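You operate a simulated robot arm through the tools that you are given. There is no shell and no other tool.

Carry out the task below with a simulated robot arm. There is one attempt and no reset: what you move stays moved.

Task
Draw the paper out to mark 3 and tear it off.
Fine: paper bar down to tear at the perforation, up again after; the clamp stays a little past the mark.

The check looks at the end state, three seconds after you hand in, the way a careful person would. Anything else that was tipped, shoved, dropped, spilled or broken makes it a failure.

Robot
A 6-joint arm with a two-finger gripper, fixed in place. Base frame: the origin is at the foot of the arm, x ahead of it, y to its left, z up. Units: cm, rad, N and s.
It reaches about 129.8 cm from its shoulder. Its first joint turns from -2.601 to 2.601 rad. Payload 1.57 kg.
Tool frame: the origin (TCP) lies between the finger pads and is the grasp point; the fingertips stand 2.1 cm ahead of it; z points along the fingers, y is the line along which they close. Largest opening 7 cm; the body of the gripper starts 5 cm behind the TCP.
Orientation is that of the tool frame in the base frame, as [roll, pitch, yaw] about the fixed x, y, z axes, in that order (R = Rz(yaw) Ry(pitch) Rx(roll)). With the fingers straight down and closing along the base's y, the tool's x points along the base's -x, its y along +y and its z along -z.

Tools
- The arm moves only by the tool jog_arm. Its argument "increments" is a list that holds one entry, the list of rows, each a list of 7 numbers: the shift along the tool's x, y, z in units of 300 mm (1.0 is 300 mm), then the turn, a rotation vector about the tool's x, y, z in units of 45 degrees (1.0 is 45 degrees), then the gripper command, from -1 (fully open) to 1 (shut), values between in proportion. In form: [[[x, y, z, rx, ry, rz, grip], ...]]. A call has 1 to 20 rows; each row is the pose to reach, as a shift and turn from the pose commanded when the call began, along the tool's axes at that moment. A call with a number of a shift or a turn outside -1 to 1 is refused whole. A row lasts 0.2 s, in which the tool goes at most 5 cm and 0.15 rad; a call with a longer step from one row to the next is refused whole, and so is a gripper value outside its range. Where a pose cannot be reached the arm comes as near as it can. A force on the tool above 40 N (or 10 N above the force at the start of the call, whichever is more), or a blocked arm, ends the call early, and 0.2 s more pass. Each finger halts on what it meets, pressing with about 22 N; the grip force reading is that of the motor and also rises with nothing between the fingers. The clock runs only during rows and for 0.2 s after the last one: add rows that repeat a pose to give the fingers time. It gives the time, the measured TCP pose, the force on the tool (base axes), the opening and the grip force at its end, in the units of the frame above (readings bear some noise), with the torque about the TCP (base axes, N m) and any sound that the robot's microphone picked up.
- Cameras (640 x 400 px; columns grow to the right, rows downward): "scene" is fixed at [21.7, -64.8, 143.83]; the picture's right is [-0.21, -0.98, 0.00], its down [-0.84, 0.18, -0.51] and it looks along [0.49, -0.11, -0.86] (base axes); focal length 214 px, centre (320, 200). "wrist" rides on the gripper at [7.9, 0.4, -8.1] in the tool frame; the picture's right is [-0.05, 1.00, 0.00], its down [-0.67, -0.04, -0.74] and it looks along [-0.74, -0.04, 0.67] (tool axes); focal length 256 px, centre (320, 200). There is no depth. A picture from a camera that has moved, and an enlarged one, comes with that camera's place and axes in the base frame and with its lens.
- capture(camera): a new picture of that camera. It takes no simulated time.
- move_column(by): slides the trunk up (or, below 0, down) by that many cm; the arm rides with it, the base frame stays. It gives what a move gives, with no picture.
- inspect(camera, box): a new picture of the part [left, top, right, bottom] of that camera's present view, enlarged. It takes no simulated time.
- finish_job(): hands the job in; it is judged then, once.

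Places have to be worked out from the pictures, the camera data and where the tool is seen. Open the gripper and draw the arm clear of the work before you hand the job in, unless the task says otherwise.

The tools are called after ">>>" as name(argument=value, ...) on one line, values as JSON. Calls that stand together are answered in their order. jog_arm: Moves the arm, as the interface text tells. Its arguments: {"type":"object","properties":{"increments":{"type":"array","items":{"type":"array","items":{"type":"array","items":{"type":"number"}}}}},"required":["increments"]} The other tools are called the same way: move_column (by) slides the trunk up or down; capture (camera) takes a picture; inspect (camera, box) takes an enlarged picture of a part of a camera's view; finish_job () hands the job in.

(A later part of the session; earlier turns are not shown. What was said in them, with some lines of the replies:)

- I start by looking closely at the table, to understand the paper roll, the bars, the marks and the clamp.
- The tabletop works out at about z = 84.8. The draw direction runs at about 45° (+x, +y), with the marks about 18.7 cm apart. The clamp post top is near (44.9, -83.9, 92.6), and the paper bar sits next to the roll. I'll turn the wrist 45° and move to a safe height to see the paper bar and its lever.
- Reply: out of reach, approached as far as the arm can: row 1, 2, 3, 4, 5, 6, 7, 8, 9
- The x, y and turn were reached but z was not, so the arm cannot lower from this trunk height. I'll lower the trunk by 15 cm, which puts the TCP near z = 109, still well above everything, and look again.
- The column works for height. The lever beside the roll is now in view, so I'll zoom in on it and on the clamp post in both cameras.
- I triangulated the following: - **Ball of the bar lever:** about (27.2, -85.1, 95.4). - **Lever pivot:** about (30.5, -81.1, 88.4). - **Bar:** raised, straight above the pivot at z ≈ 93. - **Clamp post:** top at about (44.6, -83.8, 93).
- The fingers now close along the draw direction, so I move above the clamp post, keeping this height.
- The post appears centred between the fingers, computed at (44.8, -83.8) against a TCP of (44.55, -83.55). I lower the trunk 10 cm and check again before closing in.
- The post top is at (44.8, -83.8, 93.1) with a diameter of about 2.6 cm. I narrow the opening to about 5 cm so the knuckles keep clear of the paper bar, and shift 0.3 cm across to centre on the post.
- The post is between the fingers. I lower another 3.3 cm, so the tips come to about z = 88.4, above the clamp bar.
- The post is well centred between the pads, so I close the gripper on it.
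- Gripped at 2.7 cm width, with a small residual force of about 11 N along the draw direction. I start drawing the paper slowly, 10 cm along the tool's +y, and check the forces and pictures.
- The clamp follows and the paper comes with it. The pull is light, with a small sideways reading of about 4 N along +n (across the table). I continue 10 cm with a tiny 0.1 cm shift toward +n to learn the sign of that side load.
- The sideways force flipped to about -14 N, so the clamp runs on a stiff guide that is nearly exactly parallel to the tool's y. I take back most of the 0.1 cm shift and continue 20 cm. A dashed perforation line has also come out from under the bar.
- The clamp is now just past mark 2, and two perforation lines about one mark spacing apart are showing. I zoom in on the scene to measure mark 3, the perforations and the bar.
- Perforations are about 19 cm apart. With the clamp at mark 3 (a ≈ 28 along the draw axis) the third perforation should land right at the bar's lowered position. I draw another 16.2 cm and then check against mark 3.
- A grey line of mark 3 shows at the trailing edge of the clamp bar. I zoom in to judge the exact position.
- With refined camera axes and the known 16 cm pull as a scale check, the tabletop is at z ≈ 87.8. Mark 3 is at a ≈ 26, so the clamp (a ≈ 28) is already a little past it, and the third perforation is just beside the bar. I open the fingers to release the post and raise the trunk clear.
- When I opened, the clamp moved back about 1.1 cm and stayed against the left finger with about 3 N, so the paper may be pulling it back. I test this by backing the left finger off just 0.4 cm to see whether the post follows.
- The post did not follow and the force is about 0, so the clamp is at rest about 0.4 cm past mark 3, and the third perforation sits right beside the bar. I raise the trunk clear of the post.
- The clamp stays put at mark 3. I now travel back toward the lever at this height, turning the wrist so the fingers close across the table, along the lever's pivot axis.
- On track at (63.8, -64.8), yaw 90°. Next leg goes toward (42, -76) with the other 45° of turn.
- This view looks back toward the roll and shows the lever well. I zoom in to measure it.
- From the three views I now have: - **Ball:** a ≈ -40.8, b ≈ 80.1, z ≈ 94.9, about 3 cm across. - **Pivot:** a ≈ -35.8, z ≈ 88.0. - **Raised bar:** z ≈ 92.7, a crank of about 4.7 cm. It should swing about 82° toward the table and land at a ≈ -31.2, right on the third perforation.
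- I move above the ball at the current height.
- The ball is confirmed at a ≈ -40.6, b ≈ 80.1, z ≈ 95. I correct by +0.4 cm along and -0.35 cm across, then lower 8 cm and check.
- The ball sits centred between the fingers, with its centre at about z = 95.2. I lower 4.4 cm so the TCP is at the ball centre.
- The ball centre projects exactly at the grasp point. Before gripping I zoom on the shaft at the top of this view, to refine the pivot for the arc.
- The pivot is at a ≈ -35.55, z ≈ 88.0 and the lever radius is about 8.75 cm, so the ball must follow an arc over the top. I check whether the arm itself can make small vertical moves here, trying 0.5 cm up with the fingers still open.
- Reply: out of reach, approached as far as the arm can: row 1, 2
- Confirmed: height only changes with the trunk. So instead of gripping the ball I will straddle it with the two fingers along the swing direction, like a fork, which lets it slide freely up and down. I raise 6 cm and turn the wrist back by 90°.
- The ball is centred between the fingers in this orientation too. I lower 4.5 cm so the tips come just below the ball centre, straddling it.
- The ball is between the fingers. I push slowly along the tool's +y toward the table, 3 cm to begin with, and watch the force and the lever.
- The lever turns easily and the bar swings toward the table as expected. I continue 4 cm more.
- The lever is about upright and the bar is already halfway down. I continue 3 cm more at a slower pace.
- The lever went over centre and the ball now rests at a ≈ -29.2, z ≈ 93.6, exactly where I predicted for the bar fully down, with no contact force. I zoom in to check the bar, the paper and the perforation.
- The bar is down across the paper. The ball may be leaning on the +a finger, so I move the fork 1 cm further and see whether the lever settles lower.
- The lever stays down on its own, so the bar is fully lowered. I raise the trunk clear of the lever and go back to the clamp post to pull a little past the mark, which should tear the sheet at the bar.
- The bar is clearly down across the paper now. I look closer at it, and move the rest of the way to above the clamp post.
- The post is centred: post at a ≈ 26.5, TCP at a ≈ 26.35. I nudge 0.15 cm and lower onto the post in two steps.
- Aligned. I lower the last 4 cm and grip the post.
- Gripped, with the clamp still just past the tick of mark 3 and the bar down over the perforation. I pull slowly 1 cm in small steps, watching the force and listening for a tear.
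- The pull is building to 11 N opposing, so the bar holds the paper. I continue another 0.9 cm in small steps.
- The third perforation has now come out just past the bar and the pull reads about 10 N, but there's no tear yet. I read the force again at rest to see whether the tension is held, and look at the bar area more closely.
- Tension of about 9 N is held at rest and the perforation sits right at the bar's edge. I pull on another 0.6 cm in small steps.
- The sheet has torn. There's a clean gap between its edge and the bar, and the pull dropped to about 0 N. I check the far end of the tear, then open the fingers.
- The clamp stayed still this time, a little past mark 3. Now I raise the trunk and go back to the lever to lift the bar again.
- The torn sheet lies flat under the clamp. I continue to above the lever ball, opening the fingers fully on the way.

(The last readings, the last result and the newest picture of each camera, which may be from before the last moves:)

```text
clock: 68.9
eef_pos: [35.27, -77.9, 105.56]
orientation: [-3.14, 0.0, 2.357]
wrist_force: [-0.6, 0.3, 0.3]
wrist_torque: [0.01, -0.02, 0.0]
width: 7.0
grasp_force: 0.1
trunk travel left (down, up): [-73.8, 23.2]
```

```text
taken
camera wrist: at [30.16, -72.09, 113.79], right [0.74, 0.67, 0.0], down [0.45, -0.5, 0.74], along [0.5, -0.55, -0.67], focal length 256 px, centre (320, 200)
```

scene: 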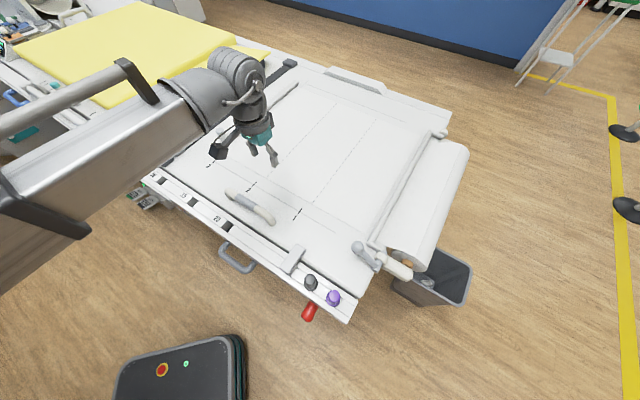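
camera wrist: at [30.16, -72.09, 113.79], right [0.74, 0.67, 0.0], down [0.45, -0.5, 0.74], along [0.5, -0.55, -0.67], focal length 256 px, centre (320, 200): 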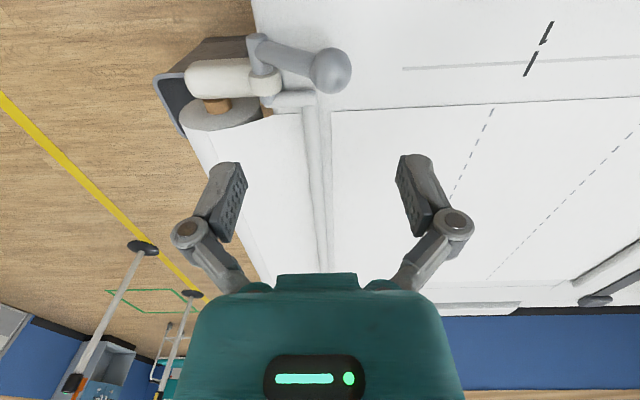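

The ball is at a ≈ -29.3 with more than 1 cm of room to the +a finger, and the rod runs below the other finger. I lower 10.8 cm so the tips pass just below the ball centre.

>>> move_column(by=-7)

>>> move_column(by=-3.8)

>>> capture(camera="wrist")

```text
clock: 70.0
eef_pos: [35.35, -77.79, 98.67]
orientation: [3.141, 0.0, 2.356]
wrist_force: [0.6, 0.0, -0.5]
wrist_torque: [0.01, 0.01, 0.01]
width: 7.02
grasp_force: 0.2
trunk travel left (down, up): [-66.8, 30.2]
```

```text
clock: 70.8
eef_pos: [35.47, -77.77, 94.88]
orientation: [3.141, 0.0, 2.355]
wrist_force: [-0.4, -0.2, 0.2]
wrist_torque: [0.01, -0.02, 0.02]
width: 6.99
grasp_force: 0.1
trunk travel left (down, up): [-63.0, 34.0]
```

```text
taken
camera wrist: at [30.21, -72.05, 103.0], right [0.74, 0.67, 0.0], down [0.45, -0.5, 0.74], along [0.5, -0.55, -0.67], focal length 256 px, centre (320, 200)
```

wrist: 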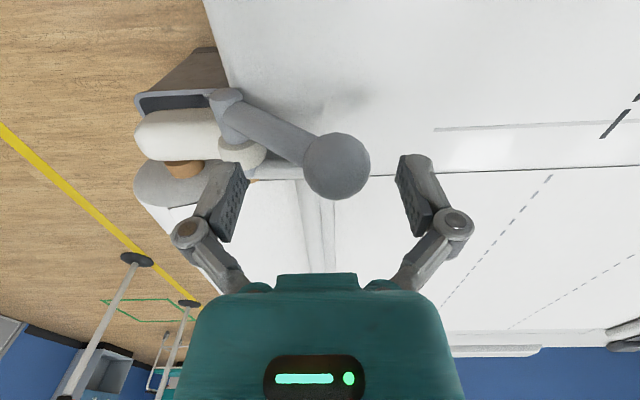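

The fork straddles the ball. I pull slowly toward the roll (tool -y) to lift the bar, 3.5 cm first, including about 1.2 cm of free travel.

>>> jog_arm(increments=[[[0, -0.015, 0, 0, 0, 0, -1], [0, -0.03, 0, 0, 0, 0, -1], [0, -0.042, 0, 0, 0, 0, -1], [0, -0.055, 0, 0, 0, 0, -1], [0, -0.068, 0, 0, 0, 0, -1], [0, -0.081, 0, 0, 0, 0, -1], [0, -0.094, 0, 0, 0, 0, -1], [0, -0.107, 0, 0, 0, 0, -1], [0, -0.117, 0, 0, 0, 0, -1]]])

>>> capture(camera="wrist")

```text
clock: 72.8
eef_pos: [32.99, -80.26, 94.76]
orientation: [-3.14, 0.001, 2.357]
wrist_force: [0.4, 0.7, 0.3]
wrist_torque: [0.0, -0.03, 0.0]
width: 6.99
grasp_force: 0.0
trunk travel left (down, up): [-63.0, 34.0]
```

```text
taken
camera wrist: at [27.7, -74.58, 103.0], right [0.74, 0.67, 0.0], down [0.45, -0.5, 0.74], along [0.5, -0.55, -0.67], focal length 256 px, centre (320, 200)
```

wrist: 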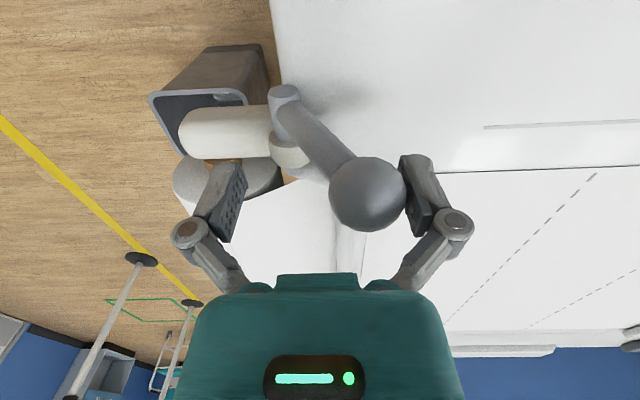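

The lever is lifting with almost no force. I continue 4 cm, to about upright.

>>> jog_arm(increments=[[[0, -0.013, 0, 0, 0, 0, -1], [0, -0.027, 0, 0, 0, 0, -1], [0, -0.04, 0, 0, 0, 0, -1], [0, -0.053, 0, 0, 0, 0, -1], [0, -0.067, 0, 0, 0, 0, -1], [0, -0.08, 0, 0, 0, 0, -1], [0, -0.093, 0, 0, 0, 0, -1], [0, -0.107, 0, 0, 0, 0, -1], [0, -0.12, 0, 0, 0, 0, -1], [0, -0.133, 0, 0, 0, 0, -1]]])

>>> capture(camera="wrist")

```text
clock: 75.0
eef_pos: [30.12, -83.05, 94.79]
orientation: [-3.141, -0.001, 2.357]
wrist_force: [0.7, 0.7, -0.2]
wrist_torque: [-0.03, 0.03, 0.0]
width: 7.0
grasp_force: 0.1
trunk travel left (down, up): [-63.0, 34.0]
```

```text
taken
camera wrist: at [24.91, -77.31, 103.0], right [0.74, 0.67, 0.0], down [0.45, -0.5, 0.74], along [0.5, -0.55, -0.67], focal length 256 px, centre (320, 200)
```

wrist: 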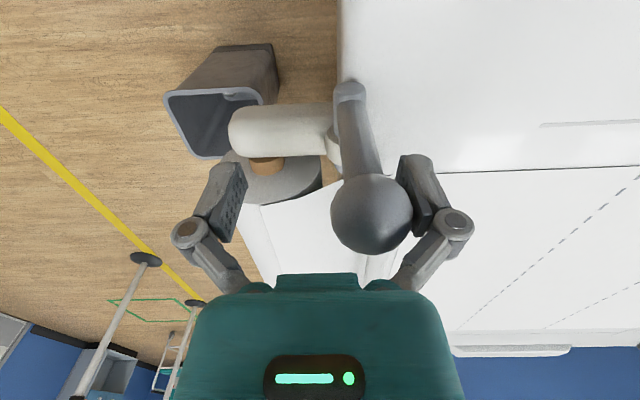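

The lever is about upright. I raise the trunk 1.5 cm so the fingertips stay near the ball, then continue 3 cm.

>>> move_column(by=1.5)

>>> jog_arm(increments=[[[0, -0.01, 0, 0, 0, 0, -1], [0, -0.02, 0, 0, 0, 0, -1], [0, -0.03, 0, 0, 0, 0, -1], [0, -0.04, 0, 0, 0, 0, -1], [0, -0.05, 0, 0, 0, 0, -1], [0, -0.06, 0, 0, 0, 0, -1], [0, -0.07, 0, 0, 0, 0, -1], [0, -0.08, 0, 0, 0, 0, -1], [0, -0.09, 0, 0, 0, 0, -1], [0, -0.1, 0, 0, 0, 0, -1]]])

>>> capture(camera="wrist")

```text
clock: 75.6
eef_pos: [30.23, -83.01, 96.35]
orientation: [3.141, 0.0, 2.357]
wrist_force: [-0.2, 0.3, 0.2]
wrist_torque: [0.03, -0.02, 0.03]
width: 6.98
grasp_force: 0.0
trunk travel left (down, up): [-64.5, 32.5]
```

```text
clock: 77.8
eef_pos: [27.92, -85.22, 96.36]
orientation: [3.141, 0.0, 2.354]
wrist_force: [0.0, 0.2, -0.2]
wrist_torque: [0.0, 0.02, -0.03]
width: 6.97
grasp_force: 0.1
trunk travel left (down, up): [-64.5, 32.5]
```

```text
taken
camera wrist: at [22.73, -79.44, 104.5], right [0.74, 0.67, 0.0], down [0.45, -0.5, 0.74], along [0.5, -0.55, -0.67], focal length 256 px, centre (320, 200)
```

wrist: 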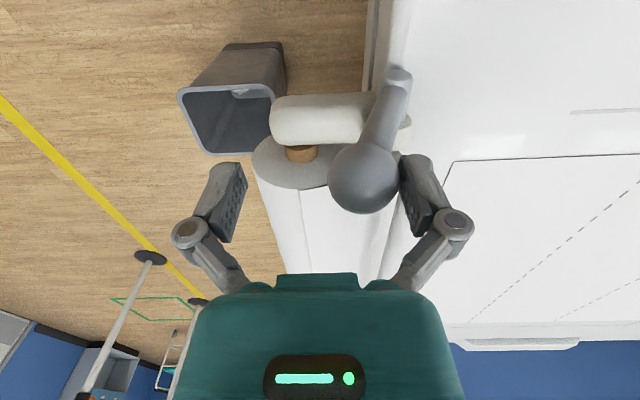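

The lever is past upright and leaning toward its raised rest position. I push the last 2 cm in small steps up to its stop.

>>> jog_arm(increments=[[[0, -0.008, 0, 0, 0, 0, -1], [0, -0.016, 0, 0, 0, 0, -1], [0, -0.024, 0, 0, 0, 0, -1], [0, -0.032, 0, 0, 0, 0, -1], [0, -0.04, 0, 0, 0, 0, -1], [0, -0.048, 0, 0, 0, 0, -1], [0, -0.056, 0, 0, 0, 0, -1], [0, -0.062, 0, 0, 0, 0, -1], [0, -0.068, 0, 0, 0, 0, -1]]])

>>> capture(camera="wrist")

```text
clock: 79.8
eef_pos: [26.36, -86.57, 96.32]
orientation: [-3.141, 0.0, 2.356]
wrist_force: [0.7, 0.0, -0.3]
wrist_torque: [0.02, -0.01, 0.03]
width: 7.0
grasp_force: 0.0
trunk travel left (down, up): [-64.5, 32.5]
```

```text
taken
camera wrist: at [21.26, -80.85, 104.5], right [0.74, 0.67, 0.0], down [0.45, -0.5, 0.74], along [0.5, -0.55, -0.67], focal length 256 px, centre (320, 200)
```

wrist: 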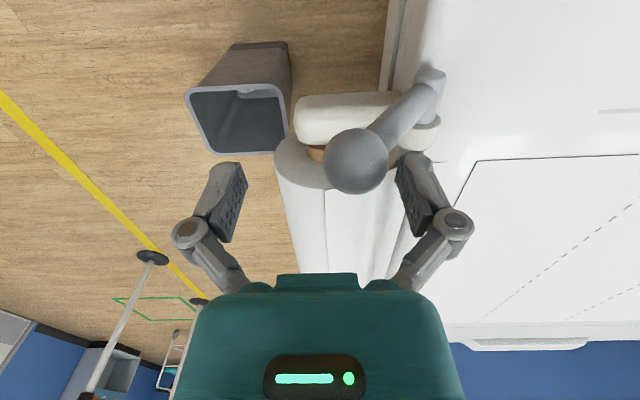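

The ball is back at a ≈ -40.8, z ≈ 94.9, its original raised rest position, and it's no longer touching the finger. I raise the trunk clear and check the bar.

>>> move_column(by=12)

>>> jog_arm(increments=[[[0.15, 0.02, 0, 0, 0, 0, -1], [0.3, 0.04, 0, 0, 0, 0, -1], [0.45, 0.06, 0, 0, 0, 0, -1], [0.6, 0.08, 0, 0, 0, 0, -1], [0.6, 0.08, 0, 0, 0, 0, -1]]])

>>> capture(camera="scene")

>>> capture(camera="wrist")

```text
clock: 81.3
eef_pos: [26.55, -86.53, 108.32]
orientation: [3.141, 0.0, 2.357]
wrist_force: [0.1, 0.2, 0.3]
wrist_torque: [0.01, 0.01, 0.0]
width: 7.0
grasp_force: 0.1
trunk travel left (down, up): [-76.5, 20.5]
```

```text
clock: 82.5
eef_pos: [15.51, -72.33, 108.32]
orientation: [-3.141, 0.0, 2.356]
wrist_force: [-0.1, 0.4, -0.4]
wrist_torque: [-0.02, 0.02, 0.0]
width: 6.97
grasp_force: 0.2
trunk travel left (down, up): [-76.5, 20.5]
```

```text
taken
```

scene: 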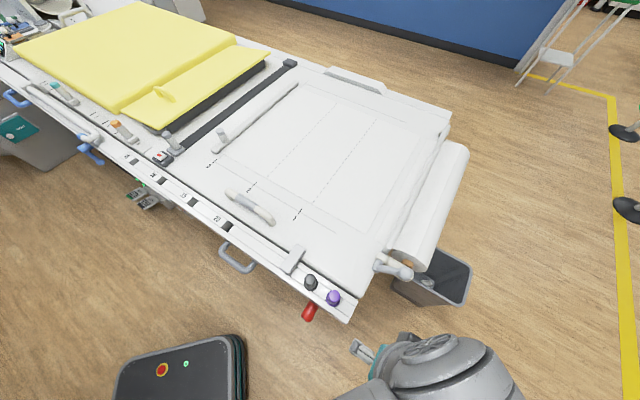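

```text
taken
camera wrist: at [10.24, -66.42, 116.5], right [0.74, 0.67, 0.0], down [0.45, -0.5, 0.74], along [0.5, -0.55, -0.67], focal length 256 px, centre (320, 200)
```

wrist: 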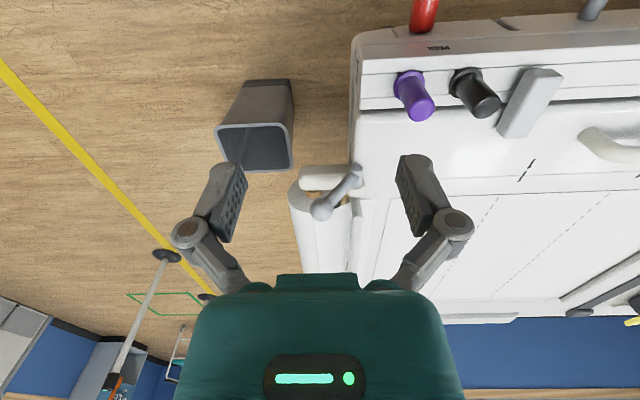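

The arm is off the table. I zoom in to verify the bar, the torn edges and the clamp at mark 3.

>>> inspect(camera="scene", box=[320, 100, 480, 300])

>>> inspect(camera="scene", box=[190, 120, 260, 180])

>>> inspect(camera="scene", box=[180, 70, 320, 230])

>>> inspect(camera="wrist", box=[270, 120, 430, 220])

```text
2.00 times, centred on (400, 200) of scene
camera zoom: at [21.7, -64.8, 143.83], right [-0.21, -0.98, 0.0], down [-0.84, 0.18, -0.51], along [0.49, -0.11, -0.86], focal length 429 px, centre (160, 200)
```

zoom: 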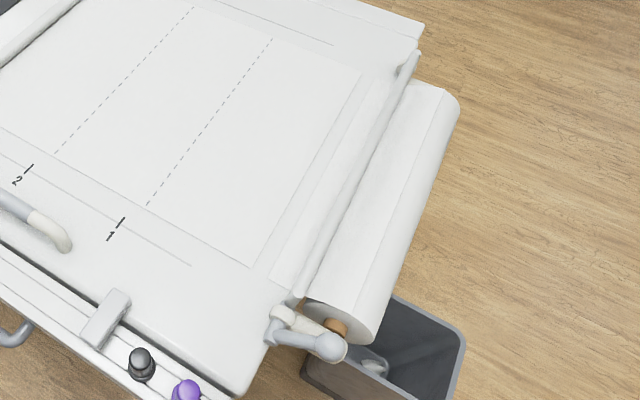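

```text
6.67 times, centred on (225, 150) of scene
camera zoom: at [21.7, -64.8, 143.83], right [-0.21, -0.98, 0.0], down [-0.84, 0.18, -0.51], along [0.49, -0.11, -0.86], focal length 1430 px, centre (953, 533)
```

zoom: 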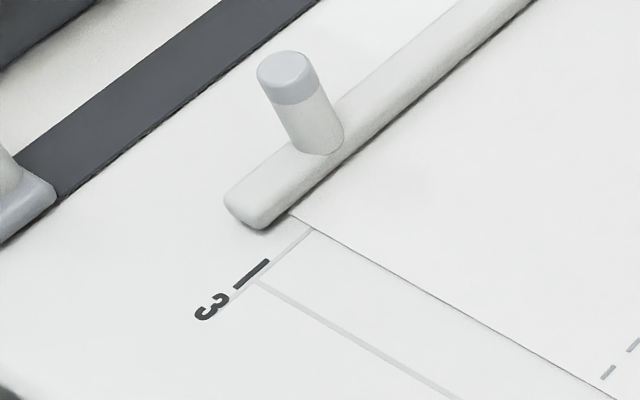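

```text
2.50 times, centred on (250, 150) of scene
camera zoom: at [21.7, -64.8, 143.83], right [-0.21, -0.98, 0.0], down [-0.84, 0.18, -0.51], along [0.49, -0.11, -0.86], focal length 536 px, centre (495, 325)
```

zoom: 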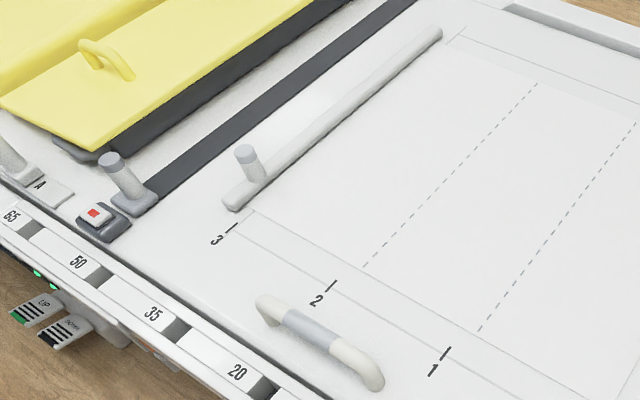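

```text
4.00 times, centred on (350, 170) of wrist
camera zoom: at [10.24, -66.42, 116.5], right [0.74, 0.67, 0.0], down [0.45, -0.5, 0.74], along [0.5, -0.55, -0.67], focal length 1024 px, centre (200, 320)
```

zoom: 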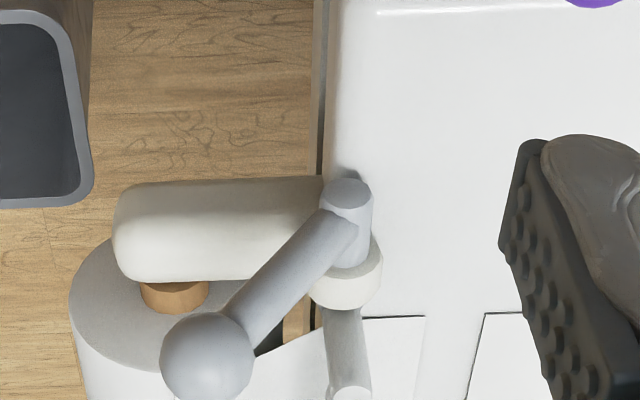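

The bar is up as at the start, the sheet is torn off cleanly with a visible gap, and the clamp stands a little past mark 3. Nothing else has moved. I raise the open gripper further clear before handing in.

>>> move_column(by=15)

>>> capture(camera="scene")

```text
clock: 84.2
eef_pos: [15.47, -72.25, 123.35]
orientation: [3.14, -0.001, 2.355]
wrist_force: [0.2, 0.3, 0.5]
wrist_torque: [0.05, 0.04, -0.02]
width: 7.01
grasp_force: 0.1
trunk travel left (down, up): [-91.5, 5.5]
```

```text
taken
```

scene: 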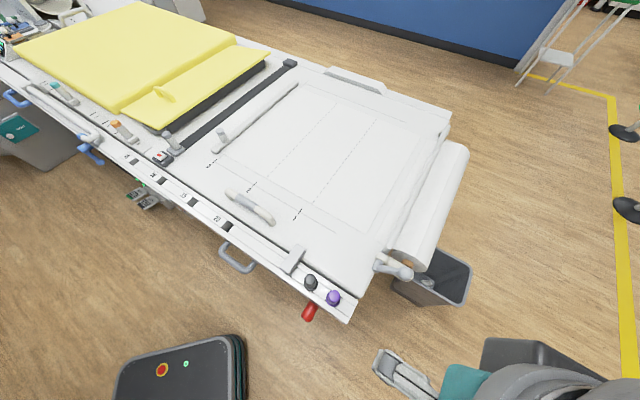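

Everything is as wanted: the sheet is drawn to mark 3 and torn at the perforation, the bar is up, the clamp is a little past the mark, and the open gripper is clear. I hand in the job.

>>> finish_job()

```text
The job is handed in.
```

The paper is drawn out to mark 3 and torn off at the perforation, and I've handed the job in.

- **Paper:** the sheet lies flat under the clamp. A clean gap shows between its torn edge and the paper still on the roll.
- **Paper bar:** I lowered it with its lever for the tear and raised it again. It rests where it started.
- **Clamp:** it stands about 2.5 cm past mark 3. I lowered the bar with the clamp about 0.4 cm past the mark, and pulling it on was what tore the sheet.
- **Everything else:** in the last pictures nothing else had moved. The gripper is open and the arm is clear of the table.

The microphone picked up no sound of a tear. I judged it from the pictures and from the pull dropping from about 9 N to almost nothing.
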